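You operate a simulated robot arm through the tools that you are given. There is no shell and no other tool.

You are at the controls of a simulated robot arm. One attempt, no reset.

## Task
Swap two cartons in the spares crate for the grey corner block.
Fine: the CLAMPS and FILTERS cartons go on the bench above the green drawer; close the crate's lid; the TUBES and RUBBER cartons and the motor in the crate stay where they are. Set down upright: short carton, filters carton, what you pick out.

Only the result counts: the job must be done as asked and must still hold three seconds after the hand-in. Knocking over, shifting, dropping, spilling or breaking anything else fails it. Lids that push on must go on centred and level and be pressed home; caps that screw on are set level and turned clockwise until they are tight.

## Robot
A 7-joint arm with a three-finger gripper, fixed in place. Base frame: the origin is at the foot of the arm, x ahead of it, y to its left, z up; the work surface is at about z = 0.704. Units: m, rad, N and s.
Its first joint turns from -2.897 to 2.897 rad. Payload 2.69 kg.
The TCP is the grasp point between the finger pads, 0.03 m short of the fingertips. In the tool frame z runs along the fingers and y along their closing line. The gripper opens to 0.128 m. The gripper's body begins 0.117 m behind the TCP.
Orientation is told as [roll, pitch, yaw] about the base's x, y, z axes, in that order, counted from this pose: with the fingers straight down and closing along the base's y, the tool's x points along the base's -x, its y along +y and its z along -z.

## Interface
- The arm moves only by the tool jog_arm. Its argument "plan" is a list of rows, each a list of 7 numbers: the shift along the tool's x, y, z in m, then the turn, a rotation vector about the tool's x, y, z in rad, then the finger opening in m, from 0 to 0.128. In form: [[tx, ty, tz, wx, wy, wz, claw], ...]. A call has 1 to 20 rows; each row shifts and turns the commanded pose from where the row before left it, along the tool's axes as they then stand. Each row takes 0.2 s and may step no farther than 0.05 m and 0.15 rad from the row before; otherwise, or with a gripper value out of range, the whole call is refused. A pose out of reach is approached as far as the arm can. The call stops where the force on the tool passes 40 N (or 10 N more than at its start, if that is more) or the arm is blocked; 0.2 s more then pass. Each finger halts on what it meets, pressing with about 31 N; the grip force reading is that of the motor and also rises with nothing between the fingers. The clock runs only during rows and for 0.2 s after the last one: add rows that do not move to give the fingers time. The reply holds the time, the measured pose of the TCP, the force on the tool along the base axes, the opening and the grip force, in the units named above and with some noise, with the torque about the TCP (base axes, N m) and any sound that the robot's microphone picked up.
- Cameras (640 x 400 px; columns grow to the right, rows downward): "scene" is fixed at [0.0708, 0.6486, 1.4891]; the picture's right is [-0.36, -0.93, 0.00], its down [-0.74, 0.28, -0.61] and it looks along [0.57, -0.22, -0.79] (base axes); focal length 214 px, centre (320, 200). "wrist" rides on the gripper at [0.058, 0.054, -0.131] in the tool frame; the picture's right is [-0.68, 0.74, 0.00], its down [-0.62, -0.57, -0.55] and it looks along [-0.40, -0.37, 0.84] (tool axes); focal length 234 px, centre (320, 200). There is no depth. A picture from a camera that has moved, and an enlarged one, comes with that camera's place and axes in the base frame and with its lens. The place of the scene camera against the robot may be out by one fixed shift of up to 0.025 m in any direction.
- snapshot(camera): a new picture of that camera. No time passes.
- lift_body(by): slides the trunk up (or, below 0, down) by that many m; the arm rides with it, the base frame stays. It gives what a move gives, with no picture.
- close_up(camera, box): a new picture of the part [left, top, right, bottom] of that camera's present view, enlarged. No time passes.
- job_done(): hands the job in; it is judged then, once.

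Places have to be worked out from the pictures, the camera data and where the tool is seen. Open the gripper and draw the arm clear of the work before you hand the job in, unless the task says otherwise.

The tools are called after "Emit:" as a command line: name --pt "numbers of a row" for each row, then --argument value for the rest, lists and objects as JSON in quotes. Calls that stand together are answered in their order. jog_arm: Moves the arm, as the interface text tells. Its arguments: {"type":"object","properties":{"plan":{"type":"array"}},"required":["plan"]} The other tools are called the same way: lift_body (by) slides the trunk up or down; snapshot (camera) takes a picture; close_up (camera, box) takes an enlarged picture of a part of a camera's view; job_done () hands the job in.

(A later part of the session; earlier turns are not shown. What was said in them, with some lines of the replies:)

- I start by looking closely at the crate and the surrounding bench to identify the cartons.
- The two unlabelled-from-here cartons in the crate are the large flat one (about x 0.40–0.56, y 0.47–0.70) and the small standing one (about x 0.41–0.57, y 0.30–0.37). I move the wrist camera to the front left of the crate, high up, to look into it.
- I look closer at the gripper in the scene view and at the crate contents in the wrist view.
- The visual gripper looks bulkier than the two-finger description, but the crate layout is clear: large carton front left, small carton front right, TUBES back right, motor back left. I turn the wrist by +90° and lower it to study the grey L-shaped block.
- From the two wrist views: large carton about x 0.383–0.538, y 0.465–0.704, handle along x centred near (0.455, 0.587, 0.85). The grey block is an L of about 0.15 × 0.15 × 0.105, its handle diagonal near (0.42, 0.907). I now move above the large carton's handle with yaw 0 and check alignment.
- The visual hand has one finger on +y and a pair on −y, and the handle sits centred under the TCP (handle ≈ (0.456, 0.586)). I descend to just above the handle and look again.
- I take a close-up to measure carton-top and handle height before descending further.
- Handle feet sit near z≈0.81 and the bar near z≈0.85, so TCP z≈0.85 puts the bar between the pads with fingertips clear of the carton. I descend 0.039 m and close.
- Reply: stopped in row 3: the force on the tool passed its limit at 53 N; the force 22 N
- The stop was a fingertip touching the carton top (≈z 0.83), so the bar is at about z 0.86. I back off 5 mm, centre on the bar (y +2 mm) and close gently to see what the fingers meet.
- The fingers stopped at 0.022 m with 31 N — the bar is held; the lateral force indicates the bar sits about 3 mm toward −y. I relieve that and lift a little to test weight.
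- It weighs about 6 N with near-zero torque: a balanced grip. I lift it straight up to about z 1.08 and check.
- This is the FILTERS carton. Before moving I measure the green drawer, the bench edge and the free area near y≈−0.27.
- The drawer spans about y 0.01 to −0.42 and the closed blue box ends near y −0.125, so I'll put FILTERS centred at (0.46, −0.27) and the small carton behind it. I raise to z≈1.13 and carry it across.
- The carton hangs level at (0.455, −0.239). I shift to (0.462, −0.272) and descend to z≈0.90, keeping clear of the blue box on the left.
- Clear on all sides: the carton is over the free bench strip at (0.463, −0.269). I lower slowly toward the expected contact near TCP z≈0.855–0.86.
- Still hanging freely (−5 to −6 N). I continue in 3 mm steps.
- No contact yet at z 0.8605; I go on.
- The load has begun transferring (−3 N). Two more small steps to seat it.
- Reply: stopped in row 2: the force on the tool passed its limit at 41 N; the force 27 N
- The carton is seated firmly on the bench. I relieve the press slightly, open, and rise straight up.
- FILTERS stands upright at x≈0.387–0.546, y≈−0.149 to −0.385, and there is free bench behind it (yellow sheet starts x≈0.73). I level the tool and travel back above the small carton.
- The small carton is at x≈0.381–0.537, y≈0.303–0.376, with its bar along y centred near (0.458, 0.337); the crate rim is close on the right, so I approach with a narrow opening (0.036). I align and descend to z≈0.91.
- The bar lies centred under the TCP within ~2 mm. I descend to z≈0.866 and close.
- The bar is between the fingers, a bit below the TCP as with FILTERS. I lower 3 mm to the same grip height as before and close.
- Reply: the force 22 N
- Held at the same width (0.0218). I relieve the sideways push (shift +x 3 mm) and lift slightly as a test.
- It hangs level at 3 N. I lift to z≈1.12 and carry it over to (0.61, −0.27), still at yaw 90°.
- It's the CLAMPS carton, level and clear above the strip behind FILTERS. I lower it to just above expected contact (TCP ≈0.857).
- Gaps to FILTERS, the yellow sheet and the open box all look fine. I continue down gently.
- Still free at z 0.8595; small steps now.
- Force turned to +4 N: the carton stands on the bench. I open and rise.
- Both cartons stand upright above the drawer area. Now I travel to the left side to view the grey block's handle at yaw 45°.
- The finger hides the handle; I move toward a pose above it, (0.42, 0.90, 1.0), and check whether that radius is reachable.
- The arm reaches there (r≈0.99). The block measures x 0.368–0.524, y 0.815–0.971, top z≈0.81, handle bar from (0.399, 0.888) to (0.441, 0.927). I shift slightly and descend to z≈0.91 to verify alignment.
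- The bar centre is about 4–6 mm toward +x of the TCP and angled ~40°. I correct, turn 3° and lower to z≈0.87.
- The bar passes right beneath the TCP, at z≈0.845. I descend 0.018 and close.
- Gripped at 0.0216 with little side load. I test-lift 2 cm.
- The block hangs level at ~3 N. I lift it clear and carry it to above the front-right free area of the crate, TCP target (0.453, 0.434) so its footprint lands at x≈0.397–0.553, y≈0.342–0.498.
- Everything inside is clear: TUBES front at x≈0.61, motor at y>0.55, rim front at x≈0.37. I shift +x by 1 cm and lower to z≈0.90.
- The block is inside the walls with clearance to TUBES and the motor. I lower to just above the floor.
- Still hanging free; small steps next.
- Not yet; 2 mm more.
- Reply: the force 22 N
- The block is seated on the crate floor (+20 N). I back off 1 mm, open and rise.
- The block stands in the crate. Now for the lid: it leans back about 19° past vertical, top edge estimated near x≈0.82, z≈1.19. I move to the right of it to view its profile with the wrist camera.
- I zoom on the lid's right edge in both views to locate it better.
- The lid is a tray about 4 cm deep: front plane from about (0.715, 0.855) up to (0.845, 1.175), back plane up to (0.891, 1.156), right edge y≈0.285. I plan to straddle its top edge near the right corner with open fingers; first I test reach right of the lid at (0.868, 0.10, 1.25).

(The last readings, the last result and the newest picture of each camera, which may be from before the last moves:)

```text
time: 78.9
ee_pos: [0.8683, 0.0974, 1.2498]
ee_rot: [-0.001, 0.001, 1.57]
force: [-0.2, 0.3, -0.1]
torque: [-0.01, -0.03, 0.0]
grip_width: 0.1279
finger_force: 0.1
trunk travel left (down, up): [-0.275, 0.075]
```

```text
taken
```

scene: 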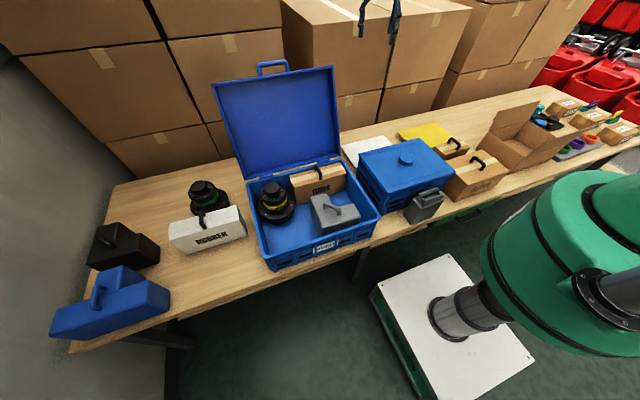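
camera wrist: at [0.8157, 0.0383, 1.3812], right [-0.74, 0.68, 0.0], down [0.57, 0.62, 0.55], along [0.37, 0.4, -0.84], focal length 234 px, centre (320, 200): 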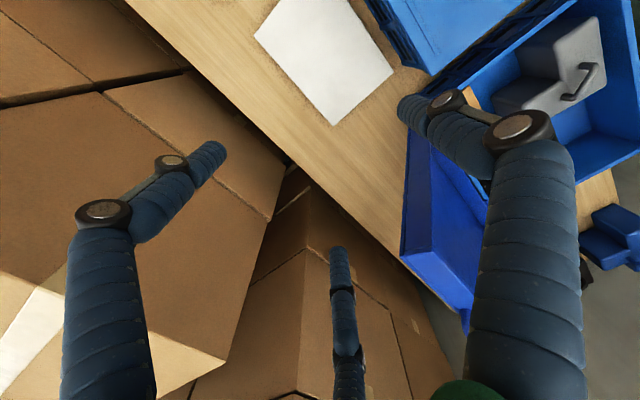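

Reach is fine. The lid's top edge is at about x 0.856–0.893, z≈1.15–1.176. I move along +y to y≈0.345 above it, still high, and check.

Emit:
jog_arm --pt "-0.045 0 0 0 0 0 0.128" --pt "-0.0495 0 0 0 0 0 0.128" --pt "-0.0495 0 0 0 0 0 0.128" --pt "-0.0495 0 0 0 0 0 0.128" --pt "-0.0495 0 0 0 0 0 0.128" --pt "0 -0.004 0 0 0 0 0.128" --pt "0 0 0 0 0 0 0.128"

Emit:
snapshot --camera "wrist"

Emit:
close_up --camera "scene" --box '[200, 0, 400, 190]'

```text
time: 80.5
ee_pos: [0.8714, 0.339, 1.2495]
ee_rot: [0.001, -0.002, 1.572]
force: [-0.1, -0.4, 0.1]
torque: [0.07, 0.02, 0.02]
grip_width: 0.128
finger_force: 0.1
trunk travel left (down, up): [-0.275, 0.075]
```

```text
taken
camera wrist: at [0.8181, 0.2804, 1.3808], right [-0.74, 0.68, 0.0], down [0.57, 0.62, 0.55], along [0.37, 0.4, -0.84], focal length 234 px, centre (320, 200)
```

wrist: 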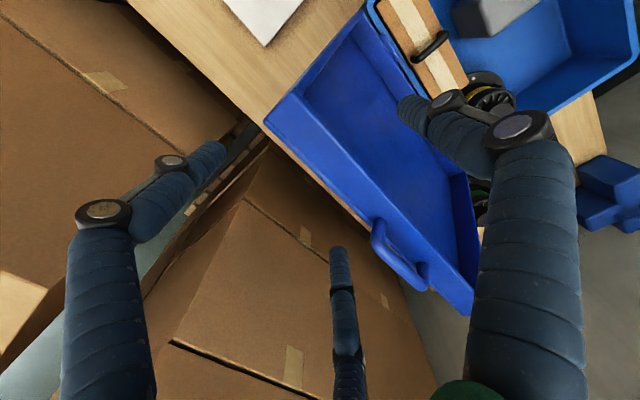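

```text
2.11 times, centred on (300, 95) of scene
camera zoom: at [0.0708, 0.6486, 1.4891], right [-0.36, -0.93, 0.0], down [-0.74, 0.28, -0.61], along [0.57, -0.22, -0.79], focal length 452 px, centre (362, 421)
```

zoom: 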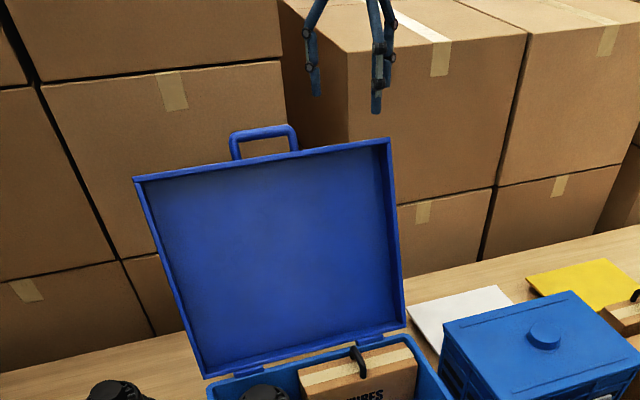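

The wrist view confirms the lid top edge lies between the fingers' closing span, with the handle further left (y≥0.44). I shift 6 mm toward −x and lower to z≈1.16 so the fingers straddle the edge.

Emit:
jog_arm --pt "0 0.006 0 0 0 0 0.128" --pt "0 0 0.03 0 0 0 0.128" --pt "0 0 0.03 0 0 0 0.128" --pt "0 0 0.025 0 0 0 0.128" --pt "0 0 0 0 0 0 0.128"

Emit:
snapshot --camera "wrist"

Emit:
close_up --camera "scene" --box '[200, 0, 400, 190]'

```text
time: 81.8
ee_pos: [0.8694, 0.3425, 1.1721]
ee_rot: [-0.014, -0.006, 1.571]
force: [4.6, 0.6, 5.1]
torque: [0.27, -0.18, -0.27]
grip_width: 0.1291
finger_force: 0.0
trunk travel left (down, up): [-0.275, 0.075]
stopped in row 5: the force on the tool passed its limit at 42 N (the readings are from after the stop); the commanded pose is now the measured one
```

```text
taken
camera wrist: at [0.8147, 0.2829, 1.3025], right [-0.74, 0.68, -0.01], down [0.56, 0.61, 0.56], along [0.38, 0.41, -0.83], focal length 234 px, centre (320, 200)
```

wrist: 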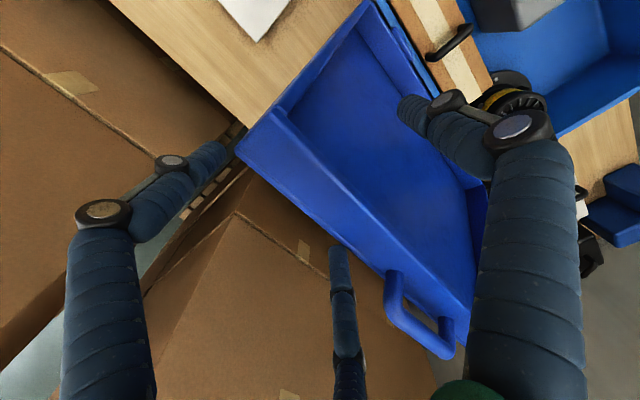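

```text
2.11 times, centred on (300, 95) of scene
camera zoom: at [0.0708, 0.6486, 1.4891], right [-0.36, -0.93, 0.0], down [-0.74, 0.28, -0.61], along [0.57, -0.22, -0.79], focal length 452 px, centre (362, 421)
```

zoom: 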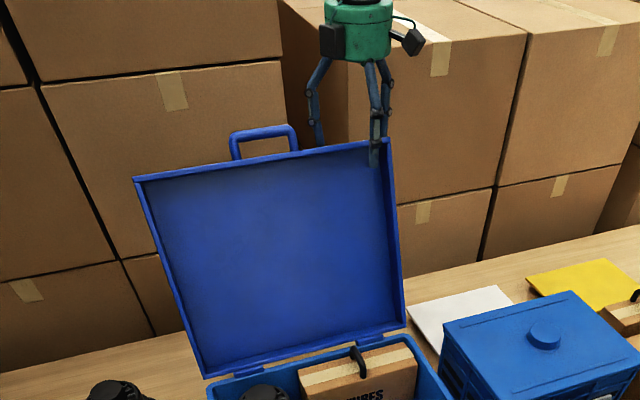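

A back finger's tip pressed on the lid's rear top corner (force up and backward at y≈0.40), so the straddle must sit about 2 cm farther back. I rise 4 cm, shift +x 0.025 and lower again gently.

Emit:
jog_arm --pt "0 0 -0.02 0.0 0 0 0.128" --pt "0 0 -0.025 0 0 0 0.128" --pt "0 -0.025 0 0 0 0 0.128" --pt "0 0 0 0 0 0 0.128"

Emit:
snapshot --camera "wrist"

```text
time: 82.8
ee_pos: [0.8946, 0.3413, 1.2161]
ee_rot: [-0.009, -0.003, 1.57]
force: [0.2, 0.4, -1.0]
torque: [-0.02, 0.06, 0.0]
grip_width: 0.1279
finger_force: 0.1
trunk travel left (down, up): [-0.275, 0.075]
```

```text
taken
camera wrist: at [0.8398, 0.2819, 1.3464], right [-0.74, 0.68, 0.0], down [0.56, 0.61, 0.56], along [0.38, 0.41, -0.83], focal length 234 px, centre (320, 200)
```

wrist: 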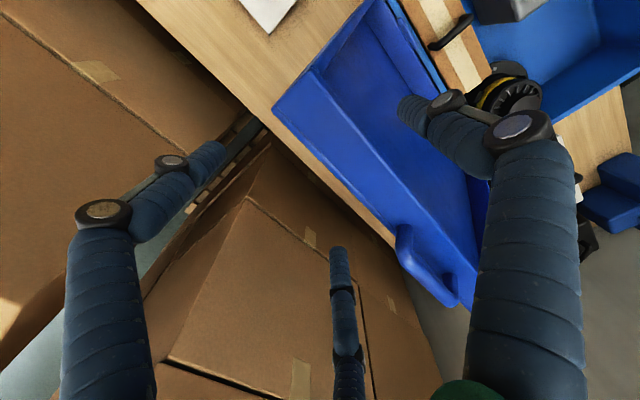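

The fingers look well behind the lid edge now. I lower in small steps.

Emit:
jog_arm --pt "0 0 0.02 0 0 0 0.128" --pt "0 0 0.015 0 0 0 0.128" --pt "0 0 0.01 0 0 0 0.128" --pt "0 0 0.01 0 0 0 0.128" --pt "0 0 0 0 0 0 0.128"

Emit:
snapshot --camera "wrist"

Emit:
close_up --camera "scene" --box '[200, 0, 400, 190]'

```text
time: 84.0
ee_pos: [0.8944, 0.3429, 1.161]
ee_rot: [-0.013, -0.007, 1.571]
force: [-0.3, -0.4, -0.3]
torque: [0.01, 0.0, -0.02]
grip_width: 0.1279
finger_force: 0.0
trunk travel left (down, up): [-0.275, 0.075]
```

```text
taken
camera wrist: at [0.8399, 0.2825, 1.292], right [-0.74, 0.68, -0.01], down [0.56, 0.61, 0.56], along [0.38, 0.41, -0.83], focal length 234 px, centre (320, 200)
```

wrist: 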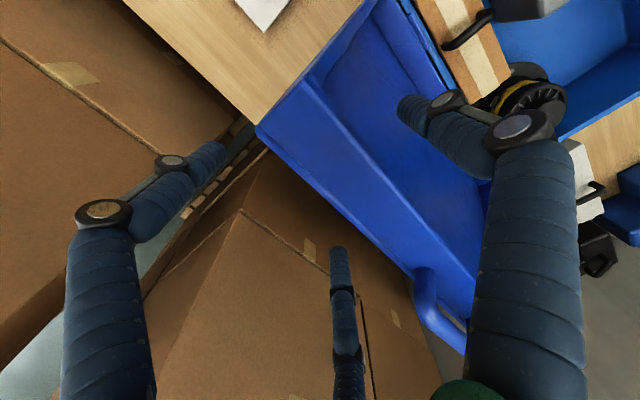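

```text
2.11 times, centred on (300, 95) of scene
camera zoom: at [0.0708, 0.6486, 1.4891], right [-0.36, -0.93, 0.0], down [-0.74, 0.28, -0.61], along [0.57, -0.22, -0.79], focal length 452 px, centre (362, 421)
```

zoom: 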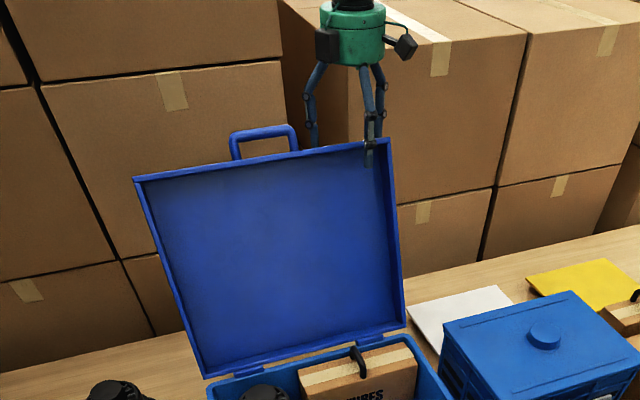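

Straddled without contact. I lower 8 mm more for overlap and pull −x slowly to bring the lid forward.

Emit:
jog_arm --pt "0 0.006 0.008 0 0 0 0.128" --pt "0 0.012 0 0 0 0 0.128" --pt "0 0.012 0 0 0 0 0.128" --pt "0 0.012 0 0 0 0 0.128" --pt "0 0.012 0 0 0 0 0.128"

Emit:
snapshot --camera "wrist"

Emit:
close_up --camera "scene" --box '[200, 0, 400, 190]'

```text
time: 85.2
ee_pos: [0.8404, 0.3422, 1.153]
ee_rot: [-0.011, -0.004, 1.571]
force: [2.1, -0.2, 0.3]
torque: [0.06, 0.01, -0.15]
grip_width: 0.128
finger_force: 0.1
trunk travel left (down, up): [-0.275, 0.075]
```

```text
taken
camera wrist: at [0.7858, 0.2826, 1.283], right [-0.74, 0.68, 0.0], down [0.56, 0.61, 0.56], along [0.38, 0.41, -0.83], focal length 234 px, centre (320, 200)
```

wrist: 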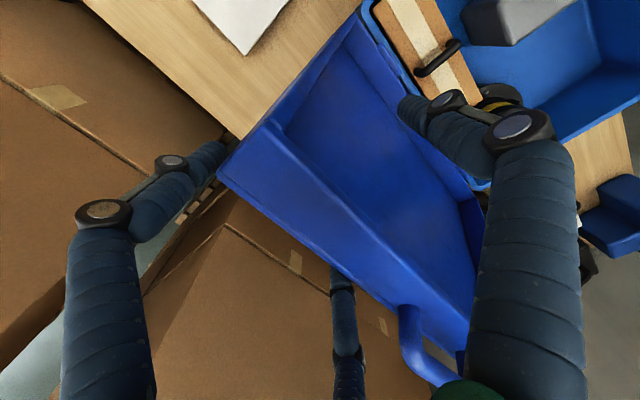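

```text
2.11 times, centred on (300, 95) of scene
camera zoom: at [0.0708, 0.6486, 1.4891], right [-0.36, -0.93, 0.0], down [-0.74, 0.28, -0.61], along [0.57, -0.22, -0.79], focal length 452 px, centre (362, 421)
```

zoom: 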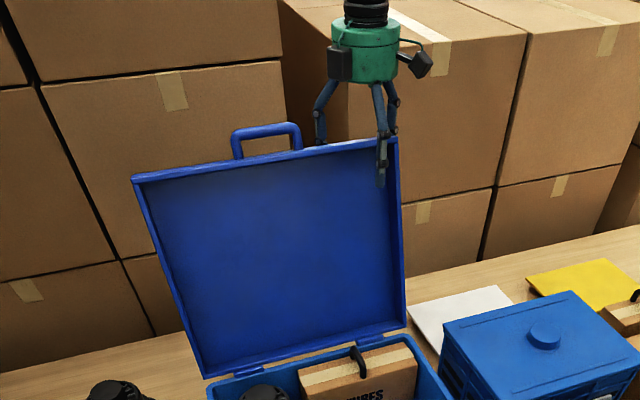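

The lid follows at only ~2 N. I keep pulling toward vertical.

Emit:
jog_arm --pt "0 0.012 0 0 0 0 0.128" --pt "0 0.012 0 0 0 0 0.128" --pt "0 0.012 0 0 0 0 0.128" --pt "0 0.012 0 0 0 0 0.128" --pt "0 0.012 0 0 0 0 0.128" --pt "0 0.012 0 0 0 0 0.128"

Emit:
snapshot --camera "wrist"

Emit:
close_up --camera "scene" --box '[200, 0, 400, 190]'

```text
time: 86.7
ee_pos: [0.7687, 0.3414, 1.1508]
ee_rot: [-0.011, -0.005, 1.57]
force: [0.9, -0.4, 1.2]
torque: [0.05, 0.03, -0.14]
grip_width: 0.1281
finger_force: 0.1
trunk travel left (down, up): [-0.275, 0.075]
```

```text
taken
camera wrist: at [0.7134, 0.2821, 1.2822], right [-0.74, 0.68, 0.0], down [0.56, 0.61, 0.56], along [0.38, 0.41, -0.83], focal length 234 px, centre (320, 200)
```

wrist: 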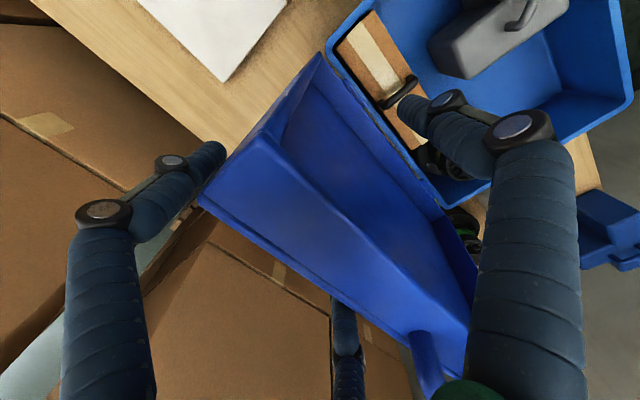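

```text
2.11 times, centred on (300, 95) of scene
camera zoom: at [0.0708, 0.6486, 1.4891], right [-0.36, -0.93, 0.0], down [-0.74, 0.28, -0.61], along [0.57, -0.22, -0.79], focal length 452 px, centre (362, 421)
```

zoom: 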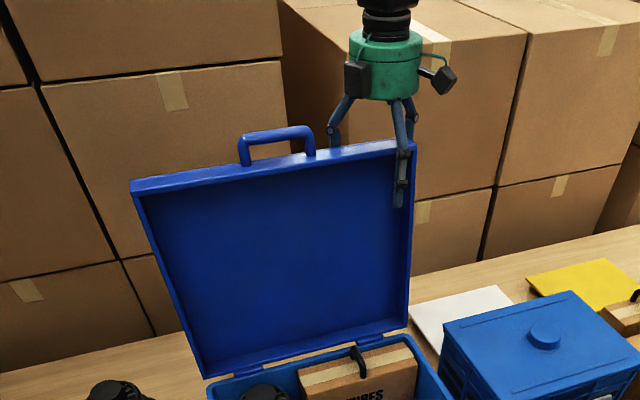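

Almost vertical. I continue slowly past vertical, ready for the lid to settle against the front finger.

Emit:
jog_arm --pt "0 0.01 0 0 0 0 0.128" --pt "0 0.01 0 0 0 0 0.128" --pt "0 0.01 0 0 0 0 0.128" --pt "0 0.01 0 0 0 0 0.128" --pt "0 0.01 0 0 0 0 0.128"

Emit:
snapshot --camera "wrist"

Emit:
close_up --camera "scene" --box '[200, 0, 400, 190]'

```text
time: 87.8
ee_pos: [0.7193, 0.3416, 1.152]
ee_rot: [-0.011, -0.006, 1.569]
force: [0.3, 0.3, 0.0]
torque: [0.0, 0.0, -0.04]
grip_width: 0.128
finger_force: 0.0
trunk travel left (down, up): [-0.275, 0.075]
```

```text
taken
camera wrist: at [0.6639, 0.2819, 1.2819], right [-0.74, 0.68, -0.01], down [0.56, 0.61, 0.56], along [0.38, 0.41, -0.83], focal length 234 px, centre (320, 200)
```

wrist: 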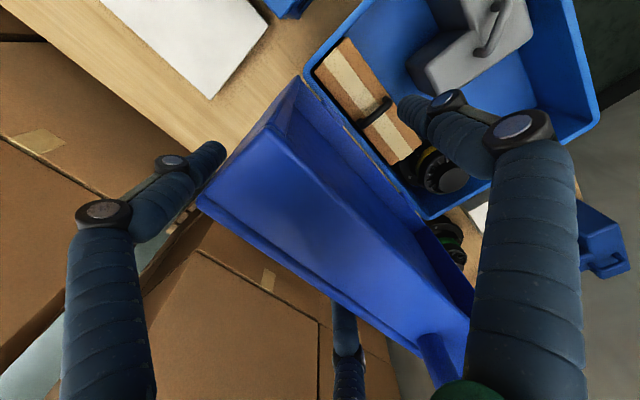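

```text
2.11 times, centred on (300, 95) of scene
camera zoom: at [0.0708, 0.6486, 1.4891], right [-0.36, -0.93, 0.0], down [-0.74, 0.28, -0.61], along [0.57, -0.22, -0.79], focal length 452 px, centre (362, 421)
```

zoom: 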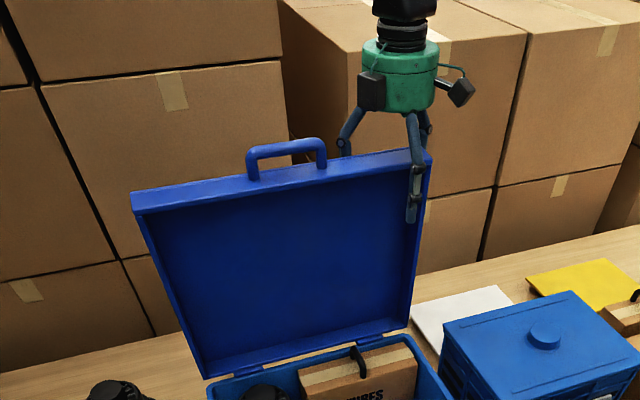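

Near the balance point (0.3 N). I continue another 5 cm slowly.

Emit:
jog_arm --pt "0 0.01 0 0 0 0 0.128" --pt "0 0.01 0 0 0 0 0.128" --pt "0 0.01 0 0 0 0 0.128" --pt "0 0.01 0 0 0 0 0.128"

Emit:
snapshot --camera "wrist"

Emit:
close_up --camera "scene" --box '[200, 0, 400, 190]'

```text
time: 88.8
ee_pos: [0.6787, 0.3407, 1.1493]
ee_rot: [-0.011, -0.006, 1.571]
force: [-0.9, -0.5, 0.0]
torque: [0.02, 0.0, -0.01]
grip_width: 0.128
finger_force: 0.0
trunk travel left (down, up): [-0.275, 0.075]
```

```text
taken
camera wrist: at [0.6233, 0.2825, 1.2807], right [-0.74, 0.68, 0.0], down [0.56, 0.61, 0.56], along [0.38, 0.41, -0.83], focal length 234 px, centre (320, 200)
```

wrist: 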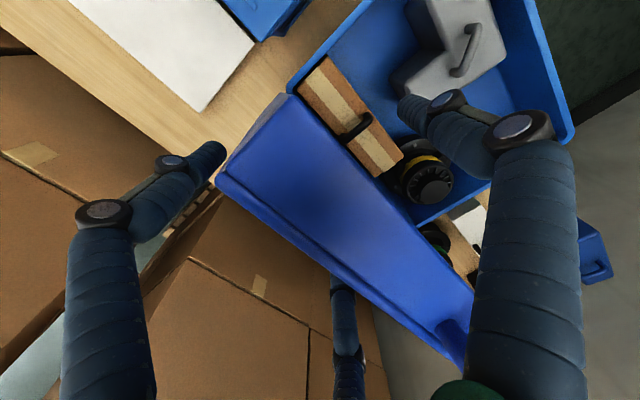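

```text
2.11 times, centred on (300, 95) of scene
camera zoom: at [0.0708, 0.6486, 1.4891], right [-0.36, -0.93, 0.0], down [-0.74, 0.28, -0.61], along [0.57, -0.22, -0.79], focal length 452 px, centre (362, 421)
```

zoom: 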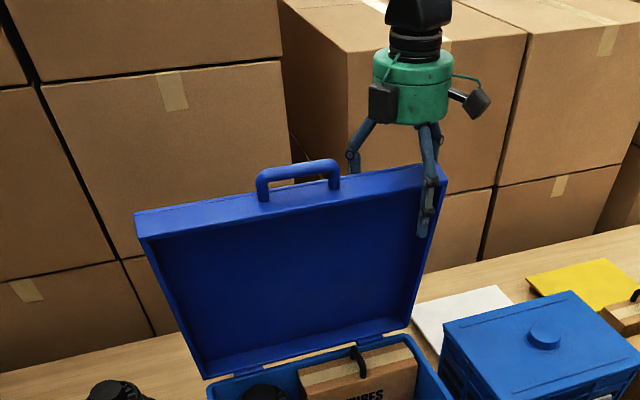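

The lid is just past vertical and stays with the fingers. I continue along its closing arc, first to about 20° forward.

Emit:
jog_arm --pt "0 0.0125 -0.002 0 0 0 0.128" --pt "0 0.0125 -0.002 0 0 0 0.128" --pt "0 0.0125 -0.002 0 0 0 0.128" --pt "0 0.0125 -0.002 0 0 0 0.128" --pt "0 0.0125 -0.001 0 0 0 0.128"

Emit:
snapshot --camera "wrist"

Emit:
close_up --camera "scene" --box '[200, 0, 400, 190]'

```text
time: 90.0
ee_pos: [0.6137, 0.3421, 1.1586]
ee_rot: [-0.012, -0.006, 1.571]
force: [-2.1, 0.0, 0.7]
torque: [0.0, 0.04, 0.06]
grip_width: 0.1277
finger_force: 0.1
trunk travel left (down, up): [-0.275, 0.075]
```

```text
taken
camera wrist: at [0.5598, 0.2826, 1.2895], right [-0.74, 0.68, -0.01], down [0.56, 0.61, 0.56], along [0.38, 0.41, -0.83], focal length 234 px, centre (320, 200)
```

wrist: 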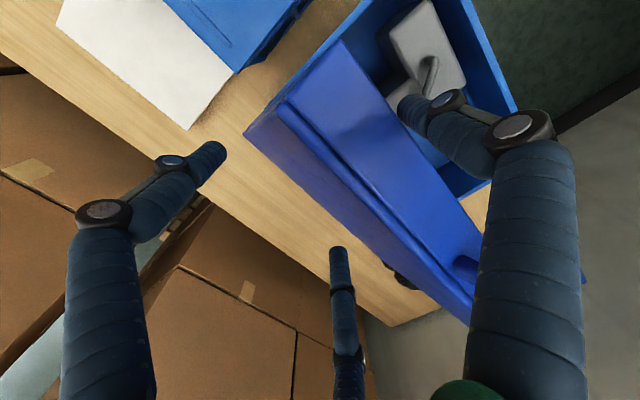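

```text
2.11 times, centred on (300, 95) of scene
camera zoom: at [0.0708, 0.6486, 1.4891], right [-0.36, -0.93, 0.0], down [-0.74, 0.28, -0.61], along [0.57, -0.22, -0.79], focal length 452 px, centre (362, 421)
```

zoom: 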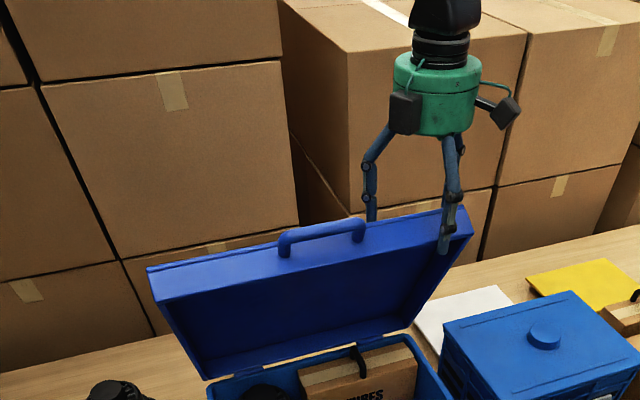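

The lid now rests lightly on the front finger (−2 N). I tilt the hand forward with the lid so the front finger keeps supporting it, starting with 30° of tilt.

Emit:
jog_arm --pt "0 0.008 -0.012 0.065 0 0 0.128" --pt "0 0.004 -0.006 0.115 0 0 0.128" --pt "0 0 0 0.115 0 0 0.128" --pt "0 0 0 0.115 0 0 0.128" --pt "0 0 0 0.1 0 0 0.128" --pt "0 0 0 0 0 0 0.128"

Emit:
snapshot --camera "wrist"

Emit:
close_up --camera "scene" --box '[200, 0, 400, 190]'

```text
time: 91.5
ee_pos: [0.6024, 0.3421, 1.1769]
ee_rot: [-0.52, -0.005, 1.57]
force: [-0.7, 0.3, -0.2]
torque: [0.01, -0.03, 0.02]
grip_width: 0.1282
finger_force: 0.0
trunk travel left (down, up): [-0.275, 0.075]
```

```text
taken
camera wrist: at [0.4914, 0.2833, 1.2639], right [-0.64, 0.68, -0.36], down [0.22, 0.61, 0.76], along [0.74, 0.41, -0.54], focal length 234 px, centre (320, 200)
```

wrist: 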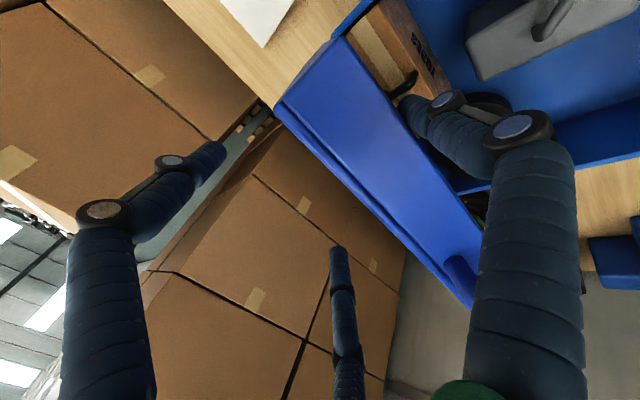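

```text
2.11 times, centred on (300, 95) of scene
camera zoom: at [0.0708, 0.6486, 1.4891], right [-0.36, -0.93, 0.0], down [-0.74, 0.28, -0.61], along [0.57, -0.22, -0.79], focal length 452 px, centre (362, 421)
```

zoom: 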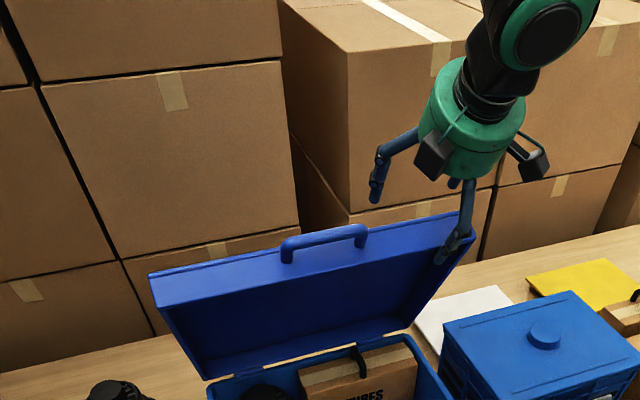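

The lid follows smoothly. Next: 30°→45° along the arc, TCP toward (0.519, 1.135).

Emit:
jog_arm --pt "0 0.0152 -0.0029 0.0437 0 0 0.128" --pt "0 0.0152 -0.0029 0.0437 0 0 0.128" --pt "0 0.0152 -0.0029 0.0437 0 0 0.128" --pt "0 0.0152 -0.0029 0.0437 0 0 0.128" --pt "0 0.0152 -0.0029 0.0437 0 0 0.128" --pt "0 0.0152 -0.0029 0.0437 0 0 0.128"

Emit:
snapshot --camera "wrist"

Emit:
close_up --camera "scene" --box '[200, 0, 400, 190]'

```text
time: 92.8
ee_pos: [0.5195, 0.3424, 1.1374]
ee_rot: [-0.783, -0.005, 1.57]
force: [-1.8, -0.3, -0.8]
torque: [-0.01, 0.08, 0.03]
grip_width: 0.1283
finger_force: 0.0
trunk travel left (down, up): [-0.275, 0.075]
```

```text
taken
camera wrist: at [0.3894, 0.283, 1.1929], right [-0.52, 0.68, -0.52], down [0.01, 0.61, 0.79], along [0.85, 0.41, -0.33], focal length 234 px, centre (320, 200)
```

wrist: 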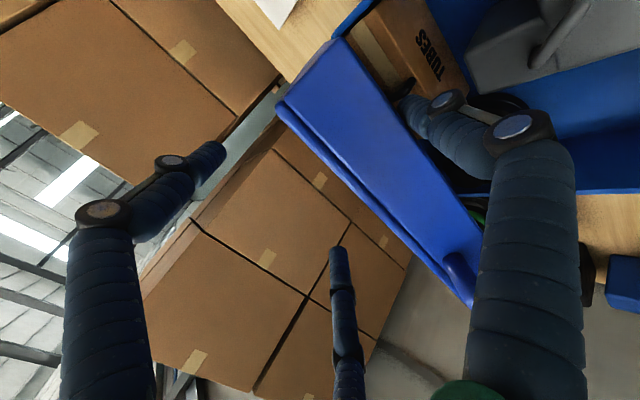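

```text
2.11 times, centred on (300, 95) of scene
camera zoom: at [0.0708, 0.6486, 1.4891], right [-0.36, -0.93, 0.0], down [-0.74, 0.28, -0.61], along [0.57, -0.22, -0.79], focal length 452 px, centre (362, 421)
```

zoom: 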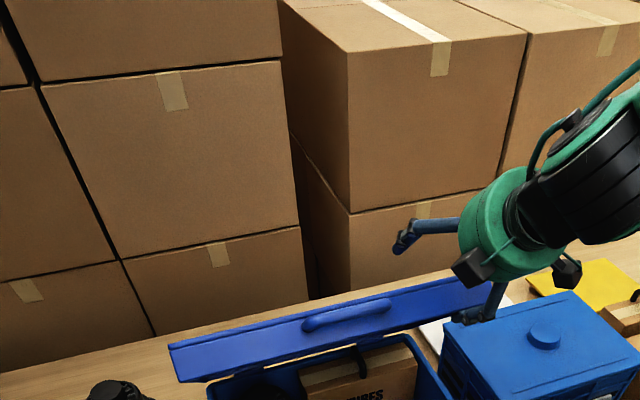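

Working well. Next 45°→60°.

Emit:
jog_arm --pt "0 0.0152 -0.0028 0.0437 0 0 0.128" --pt "0 0.0152 -0.0028 0.0437 0 0 0.128" --pt "0 0.0152 -0.0028 0.0437 0 0 0.128" --pt "0 0.0152 -0.0028 0.0437 0 0 0.128" --pt "0 0.0152 -0.0028 0.0437 0 0 0.128" --pt "0 0.0152 -0.0028 0.0437 0 0 0.128"

Emit:
snapshot --camera "wrist"

Emit:
snapshot --camera "scene"

```text
time: 94.2
ee_pos: [0.4491, 0.3427, 1.0762]
ee_rot: [-1.045, -0.005, 1.57]
force: [-1.4, 0.7, -2.9]
torque: [0.06, 0.04, -0.08]
grip_width: 0.1279
finger_force: 0.1
trunk travel left (down, up): [-0.275, 0.075]
```

```text
taken
camera wrist: at [0.3093, 0.2838, 1.0962], right [-0.37, 0.68, -0.63], down [-0.19, 0.61, 0.77], along [0.91, 0.4, -0.1], focal length 234 px, centre (320, 200)
```

wrist: 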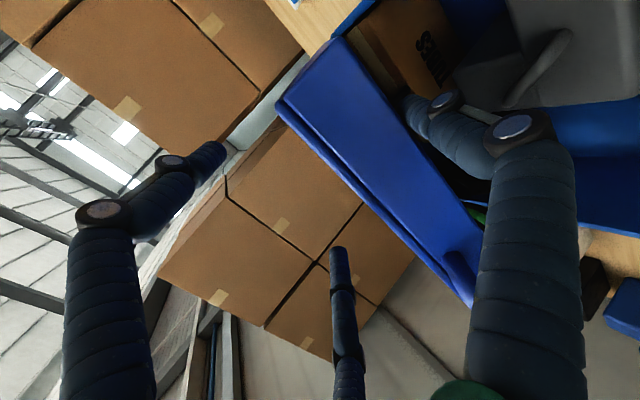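

```text
taken
```

scene: 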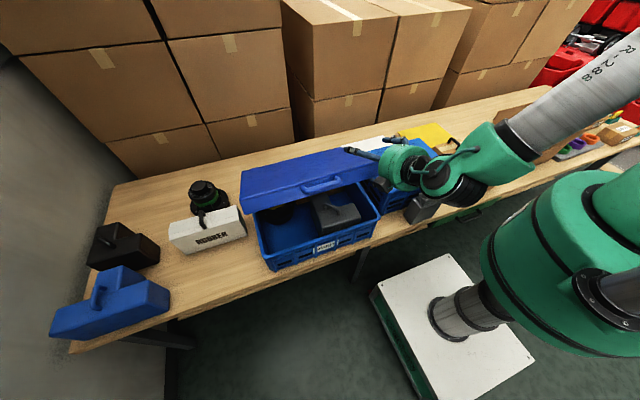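

Next 60°→75°, lowering the lid's free edge toward the rim.

Emit:
jog_arm --pt "0 0.0146 -0.0026 0.0437 0 0 0.128" --pt "0 0.0146 -0.0026 0.0437 0 0 0.128" --pt "0 0.0146 -0.0026 0.0437 0 0 0.128" --pt "0 0.0146 -0.0026 0.0437 0 0 0.128" --pt "0 0.0146 -0.0026 0.0437 0 0 0.128" --pt "0 0.0146 -0.0026 0.0437 0 0 0.128"

Emit:
snapshot --camera "wrist"

Emit:
snapshot --camera "scene"

```text
time: 95.7
ee_pos: [0.3996, 0.3438, 1.003]
ee_rot: [-1.305, -0.006, 1.571]
force: [-0.4, 1.0, -3.1]
torque: [0.08, 0.04, -0.02]
grip_width: 0.1282
finger_force: 0.1
trunk travel left (down, up): [-0.275, 0.075]
```

```text
taken
camera wrist: at [0.2593, 0.2846, 0.9858], right [-0.19, 0.68, -0.71], down [-0.38, 0.61, 0.69], along [0.9, 0.4, 0.14], focal length 234 px, centre (320, 200)
```

wrist: 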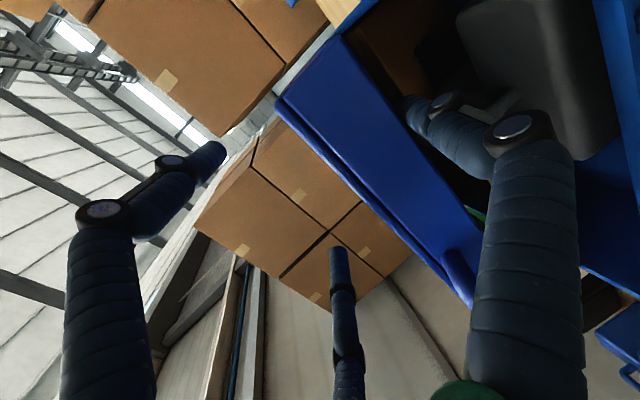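

```text
taken
```

scene: 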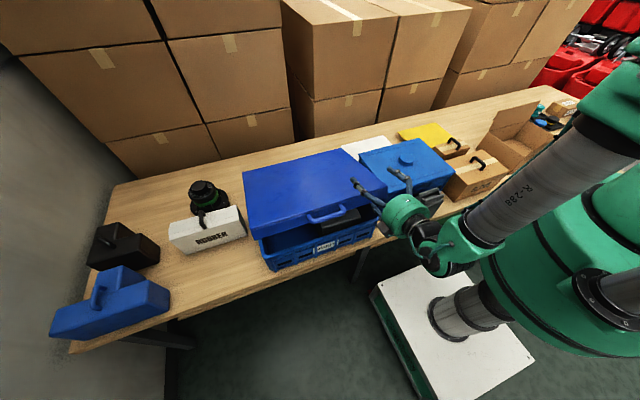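

Lid at about 75°. I go a further 5° down and then slide the supporting finger out forward so the lid drops only the last few centimetres.

Emit:
jog_arm --pt "0 0.0155 -0.0017 0.0437 0 0 0.128" --pt "0 0.0155 -0.0017 0.0437 0 0 0.128" --pt "0 0 0 0 0 0 0.128"

Emit:
close_up --camera "scene" --box '[230, 130, 480, 290]'

Emit:
snapshot --camera "wrist"

```text
time: 96.5
ee_pos: [0.3885, 0.3429, 0.9738]
ee_rot: [-1.394, -0.003, 1.571]
force: [-0.9, -0.2, -3.3]
torque: [-0.05, 0.02, -0.08]
grip_width: 0.1279
finger_force: 0.1
trunk travel left (down, up): [-0.275, 0.075]
```

```text
2.50 times, centred on (355, 210) of scene
camera zoom: at [0.0708, 0.6486, 1.4891], right [-0.36, -0.93, 0.0], down [-0.74, 0.28, -0.61], along [0.57, -0.22, -0.79], focal length 536 px, centre (232, 175)
```

zoom: 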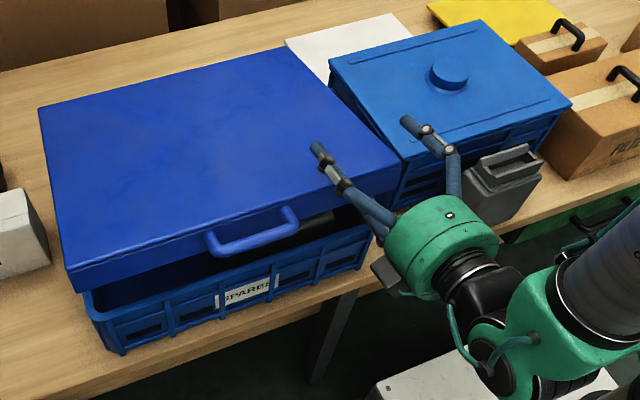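

```text
taken
camera wrist: at [0.2507, 0.2844, 0.9443], right [-0.13, 0.68, -0.72], down [-0.44, 0.61, 0.66], along [0.89, 0.4, 0.22], focal length 234 px, centre (320, 200)
```

wrist: 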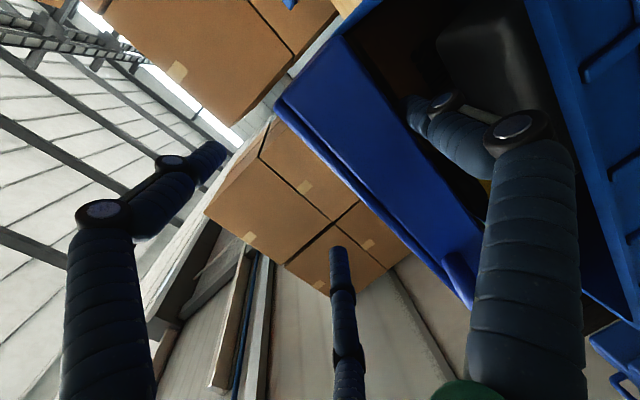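

The lid's edge is about 5 cm above the rim. I slide the hand out toward −x.

Emit:
jog_arm --pt "0 0.0027 -0.0148 0 0 0 0.128" --pt "0 0.0027 -0.0148 0 0 0 0.128" --pt "0 0.0027 -0.0148 0 0 0 0.128" --pt "0 0.0027 -0.0148 0 0 0 0.128" --pt "0 0 0 0 0 0 0.128"

Emit:
close_up --camera "scene" --box '[230, 130, 480, 290]'

Emit:
snapshot --camera "wrist"

```text
time: 97.7
ee_pos: [0.3385, 0.3362, 0.974]
ee_rot: [-1.394, -0.006, 1.546]
force: [0.3, 0.5, 0.5]
torque: [-0.01, 0.01, 0.02]
grip_width: 0.1282
finger_force: 0.1
trunk travel left (down, up): [-0.275, 0.075]
```

```text
2.50 times, centred on (355, 210) of scene
camera zoom: at [0.0708, 0.6486, 1.4891], right [-0.36, -0.93, 0.0], down [-0.74, 0.28, -0.61], along [0.57, -0.22, -0.79], focal length 536 px, centre (232, 175)
```

zoom: 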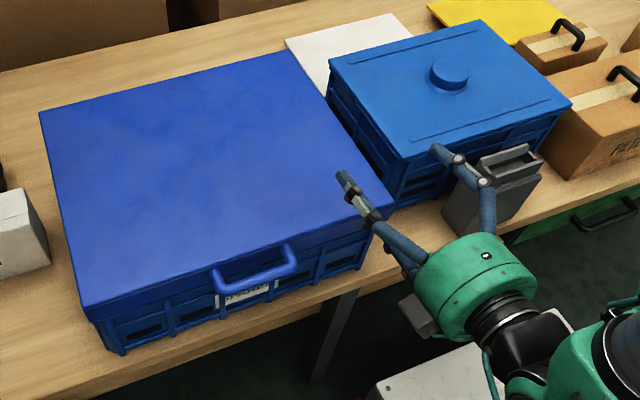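

```text
taken
camera wrist: at [0.1985, 0.2796, 0.9447], right [-0.11, 0.68, -0.72], down [-0.43, 0.62, 0.66], along [0.9, 0.38, 0.22], focal length 234 px, centre (320, 200)
```

wrist: 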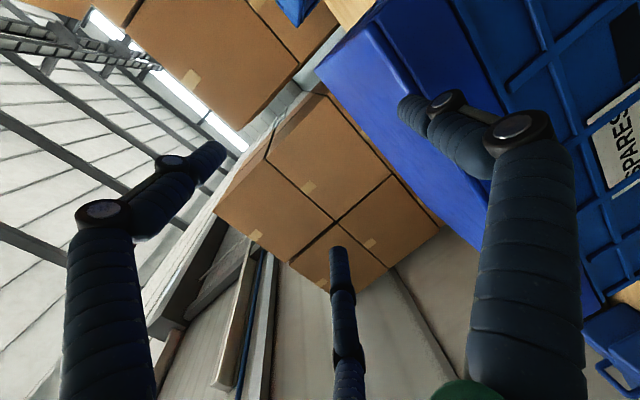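

The lid has come down onto the crate. I raise the hand while rotating it back upright, clear of the lid.

Emit:
jog_arm --pt "0 -0.02 -0.004 -0.06 0 0 0.128" --pt "0 -0.03 -0.004 -0.13 0 0 0.128" --pt "0 -0.03 -0.01 -0.13 0 0 0.128" --pt "0 -0.03 -0.02 -0.13 0 0 0.128" --pt "0 -0.02 -0.02 -0.13 0 0 0.128" --pt "0 -0.02 -0.02 -0.13 0 0 0.128" --pt "0 -0.02 -0.02 -0.13 0 0 0.1" --pt "0 -0.02 -0.02 -0.13 0 0 0.06" --pt "0 -0.02 -0.02 -0.13 0 0 0.04" --pt "0 0 0 -0.13 0 0 0.03" --pt "0 0 0 -0.13 0 0 0.02" --pt "0 0 0 0 0 0 0.0"

Emit:
snapshot --camera "wrist"

Emit:
snapshot --camera "scene"

Emit:
close_up --camera "scene" --box '[220, 120, 400, 290]'

```text
time: 100.2
ee_pos: [0.3442, 0.3413, 1.2295]
ee_rot: [-0.034, -0.007, 1.572]
force: [0.0, 0.1, 0.1]
torque: [-0.01, 0.07, 0.0]
grip_width: 0.0018
finger_force: 30.8
trunk travel left (down, up): [-0.275, 0.075]
```

```text
taken
camera wrist: at [0.2866, 0.2818, 1.3593], right [-0.74, 0.68, -0.02], down [0.55, 0.61, 0.57], along [0.4, 0.41, -0.82], focal length 234 px, centre (320, 200)
```

wrist: 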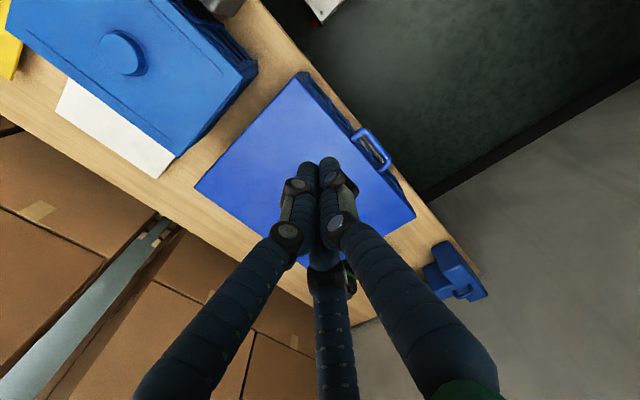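

```text
taken
```

scene: 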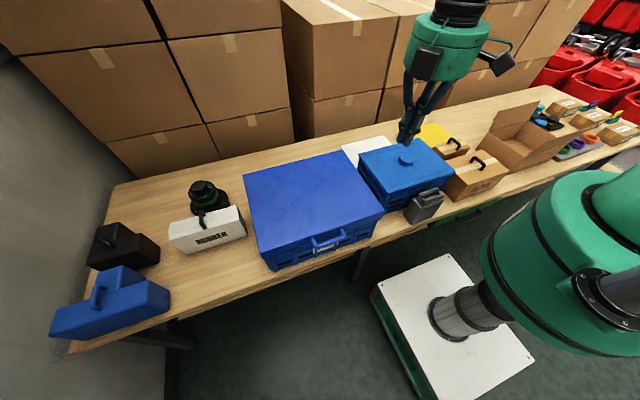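

```text
2.35 times, centred on (310, 205) of scene
camera zoom: at [0.0708, 0.6486, 1.4891], right [-0.36, -0.93, 0.0], down [-0.74, 0.28, -0.61], along [0.57, -0.22, -0.79], focal length 505 px, centre (344, 188)
```

zoom: 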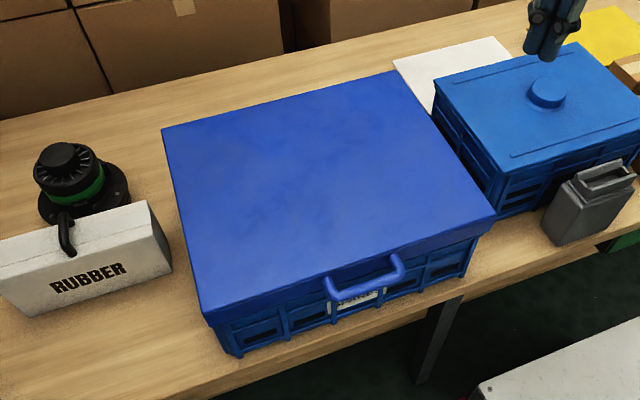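

The lid lies flat on the crate. To be sure it is fully home I'll press lightly on top near the front centre: first move above (0.44, 0.50) and come down to z≈0.97.

Emit:
jog_arm --pt "-0.04 -0.025 0 -0.034 0 0 0.0" --pt "-0.04 -0.025 0 0 0 0 0.0" --pt "-0.04 -0.025 0 0 0 0 0.0" --pt "-0.04 -0.025 0 0 0 0 0.0" --pt "0 0 0.04 0 0 0 0.0" --pt "0 0 0.05 0 0 0 0.0" --pt "0 0 0.05 0 0 0 0.0" --pt "0 0 0.05 0 0 0 0.0" --pt "0 0 0.04 0 0 0 0.0" --pt "0 0 0.025 0 0 0 0.0" --pt "0 0 0 0 0 0 0.0"

Emit:
close_up --camera "scene" --box '[220, 120, 400, 290]'

```text
time: 102.7
ee_pos: [0.4432, 0.5017, 0.9774]
ee_rot: [0.001, -0.004, 1.57]
force: [-0.1, -0.2, -0.4]
torque: [-0.02, 0.02, 0.0]
grip_width: 0.0023
finger_force: 31.4
trunk travel left (down, up): [-0.275, 0.075]
```

```text
2.35 times, centred on (310, 205) of scene
camera zoom: at [0.0708, 0.6486, 1.4891], right [-0.36, -0.93, 0.0], down [-0.74, 0.28, -0.61], along [0.57, -0.22, -0.79], focal length 505 px, centre (344, 188)
```

zoom: 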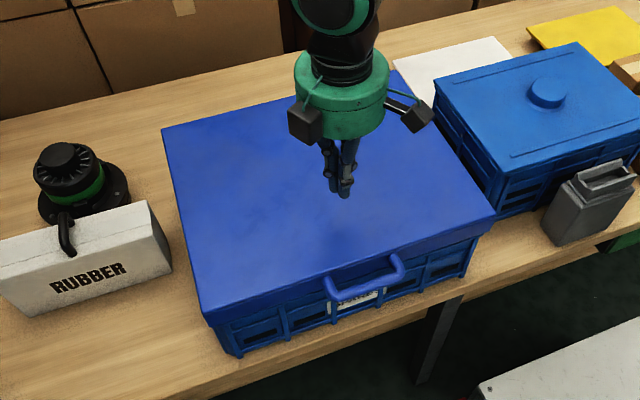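

No contact yet at 0.977. I step down in 4 mm increments until the lid is felt.

Emit:
jog_arm --pt "0 0 0.01 0 0 0 0.0" --pt "0 0 0.006 0 0 0 0.0" --pt "0 0 0.004 0 0 0 0.0" --pt "0 0 0.004 0 0 0 0.0" --pt "0 0 0.004 0 0 0 0.0" --pt "0 0 0.004 0 0 0 0.0" --pt "0 0 0.004 0 0 0 0.0" --pt "0 0 0.004 0 0 0 0.0" --pt "0 0 0.004 0 0 0 0.0" --pt "0 0 0.004 0 0 0 0.0"

```text
time: 104.8
ee_pos: [0.4434, 0.5036, 0.9289]
ee_rot: [0.0, -0.004, 1.57]
force: [0.6, 0.3, -0.2]
torque: [0.02, 0.0, -0.01]
grip_width: 0.0021
finger_force: 30.6
trunk travel left (down, up): [-0.275, 0.075]
```

Emit:
jog_arm --pt "0 0 0.003 0 0 0 0.0" --pt "0 0 0.003 0 0 0 0.0" --pt "0 0 0.003 0 0 0 0.0" --pt "0 0 0.003 0 0 0 0.0" --pt "0 0 0.003 0 0 0 0.0" --pt "0 0 0.003 0 0 0 0.0"

Emit:
close_up --camera "scene" --box '[220, 120, 400, 290]'

```text
time: 106.2
ee_pos: [0.4445, 0.5052, 0.9153]
ee_rot: [-0.002, -0.009, 1.573]
force: [-3.3, -3.5, 20.6]
torque: [-0.37, -0.05, -0.13]
grip_width: 0.0022
finger_force: 31.5
trunk travel left (down, up): [-0.275, 0.075]
stopped in row 6: the force on the tool passed its limit at 44 N (the readings are from after the stop); the commanded pose is now the measured one
```

```text
2.35 times, centred on (310, 205) of scene
camera zoom: at [0.0708, 0.6486, 1.4891], right [-0.36, -0.93, 0.0], down [-0.74, 0.28, -0.61], along [0.57, -0.22, -0.79], focal length 505 px, centre (344, 188)
```

zoom: 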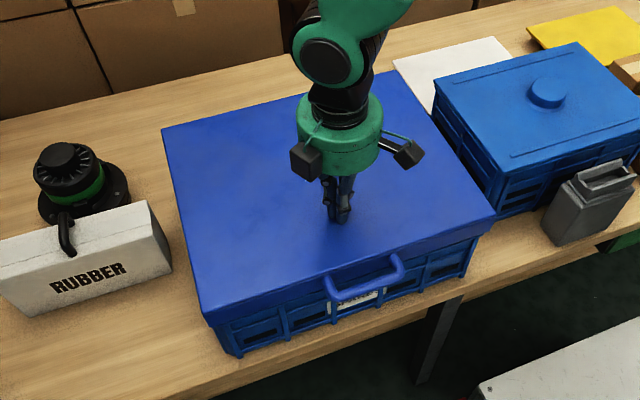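

The lid is solid under 44 N at top z≈0.885, i.e. fully down. I rise, open the gripper and draw the arm clear to the right over free space, then inspect everything.

Emit:
jog_arm --pt "0 0 -0.01 0 0 0 0.0" --pt "0 0 -0.03 0 0 0 0.0" --pt "0 0 -0.05 0 0 0 0.03" --pt "0 0 -0.05 0 0 0 0.06" --pt "0 0 -0.05 0 0 0 0.1" --pt "0 0 -0.05 0 0 0 0.128" --pt "0 0 -0.05 0 0 0 0.128" --pt "0.04 0 -0.02 0 0 0 0.128" --pt "0.045 0 0 0 0 0 0.128" --pt "0.045 0 0 0 0 0 0.128" --pt "0.045 0 0 0 0 0 0.128" --pt "0.045 0 0 0 0 0 0.128" --pt "0.045 0 0 0 0 0 0.128" --pt "0.045 0 0 0 0 0 0.128" --pt "0.045 0 0 0 0 0 0.128" --pt "0 0 0 0 0 0 0.128"

Emit:
snapshot --camera "scene"

Emit:
close_up --camera "scene" --box '[220, 120, 400, 290]'

Emit:
close_up --camera "scene" --box '[380, 90, 580, 230]'

Emit:
snapshot --camera "wrist"

```text
time: 109.7
ee_pos: [0.4438, 0.1464, 1.2212]
ee_rot: [-0.001, -0.007, 1.571]
force: [0.0, 0.1, 0.0]
torque: [0.06, -0.02, -0.03]
grip_width: 0.1282
finger_force: 0.1
trunk travel left (down, up): [-0.275, 0.075]
```

```text
taken
```

scene: 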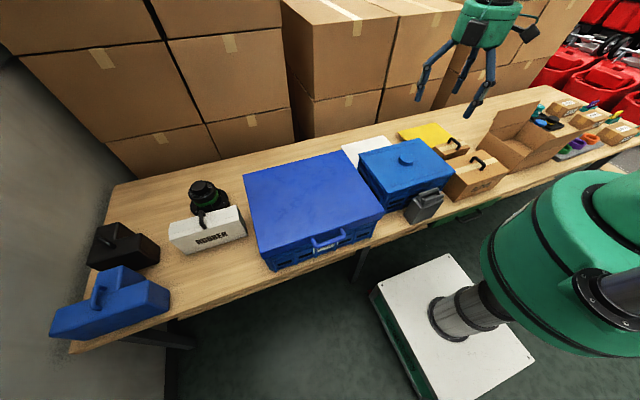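

```text
2.35 times, centred on (310, 205) of scene
camera zoom: at [0.0708, 0.6486, 1.4891], right [-0.36, -0.93, 0.0], down [-0.74, 0.28, -0.61], along [0.57, -0.22, -0.79], focal length 505 px, centre (344, 188)
```

zoom: 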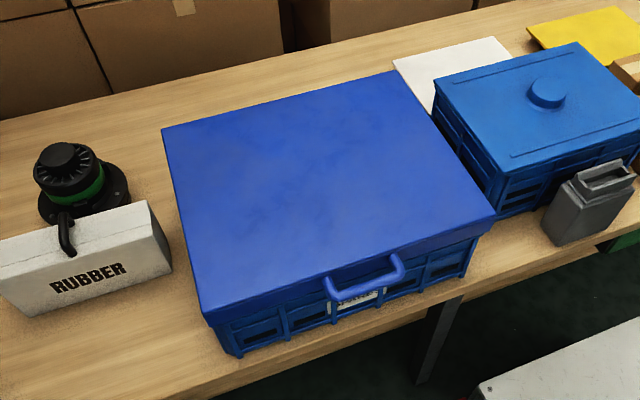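

```text
2.86 times, centred on (480, 160) of scene
camera zoom: at [0.0708, 0.6486, 1.4891], right [-0.36, -0.93, 0.0], down [-0.74, 0.28, -0.61], along [0.57, -0.22, -0.79], focal length 613 px, centre (-137, 314)
```

zoom: 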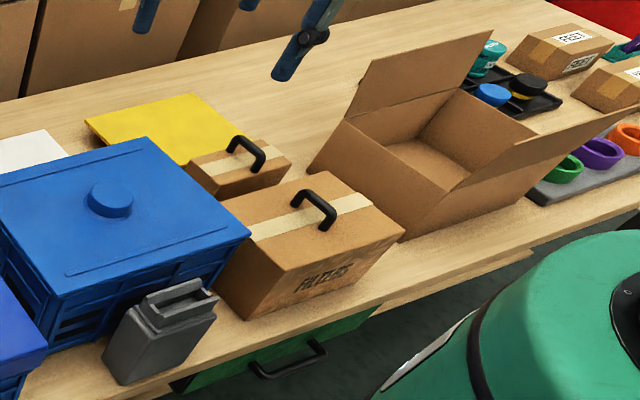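

```text
taken
camera wrist: at [0.39, 0.0857, 1.3519], right [-0.74, 0.68, 0.0], down [0.56, 0.61, 0.55], along [0.37, 0.41, -0.83], focal length 234 px, centre (320, 200)
```

wrist: 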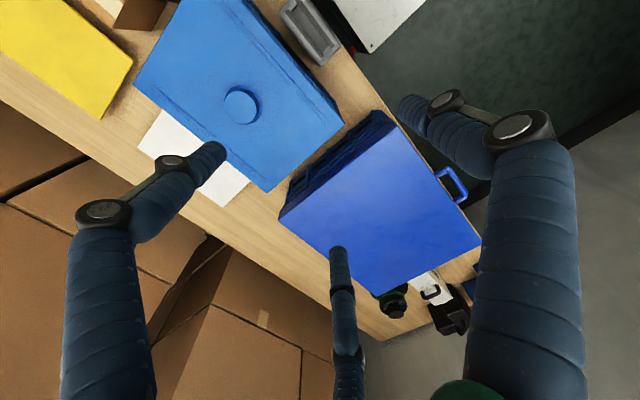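

Everything checks out: FILTERS and CLAMPS stand upright on the bench above the drawer, and the grey block is in the crate with the lid closed and firm. RUBBER is where it was, and the gripper is open and clear, so I hand the job in.

Emit:
job_done

```text
The job is handed in.
```

The swap is done and handed in. I can't see the judge's verdict from here.

- **Cartons:** FILTERS and CLAMPS stand upright on the bench above the green drawer. CLAMPS is directly behind FILTERS. Both are within the drawer's width; I couldn't see how deep the drawer runs, so I assumed CLAMPS' spot counts as above it.
- **Grey corner block:** it stands upright on the crate floor, at the front right in front of TUBES.
- **Lid:** I guided it down by hand to the last 5 cm or so, where it dropped onto the rim. A 44 N press on top showed it fully closed.
- **Other items:** TUBES and the motor stayed in place in the crate, and RUBBER stayed in place on the bench. Nothing was knocked over or dropped.

There were two unplanned contacts, and neither moved anything visibly:

- A fingertip pressed the top of the FILTERS carton at about 53 N while I was finding its handle.
- A finger touched the lid's back edge at about 42 N before I repositioned.
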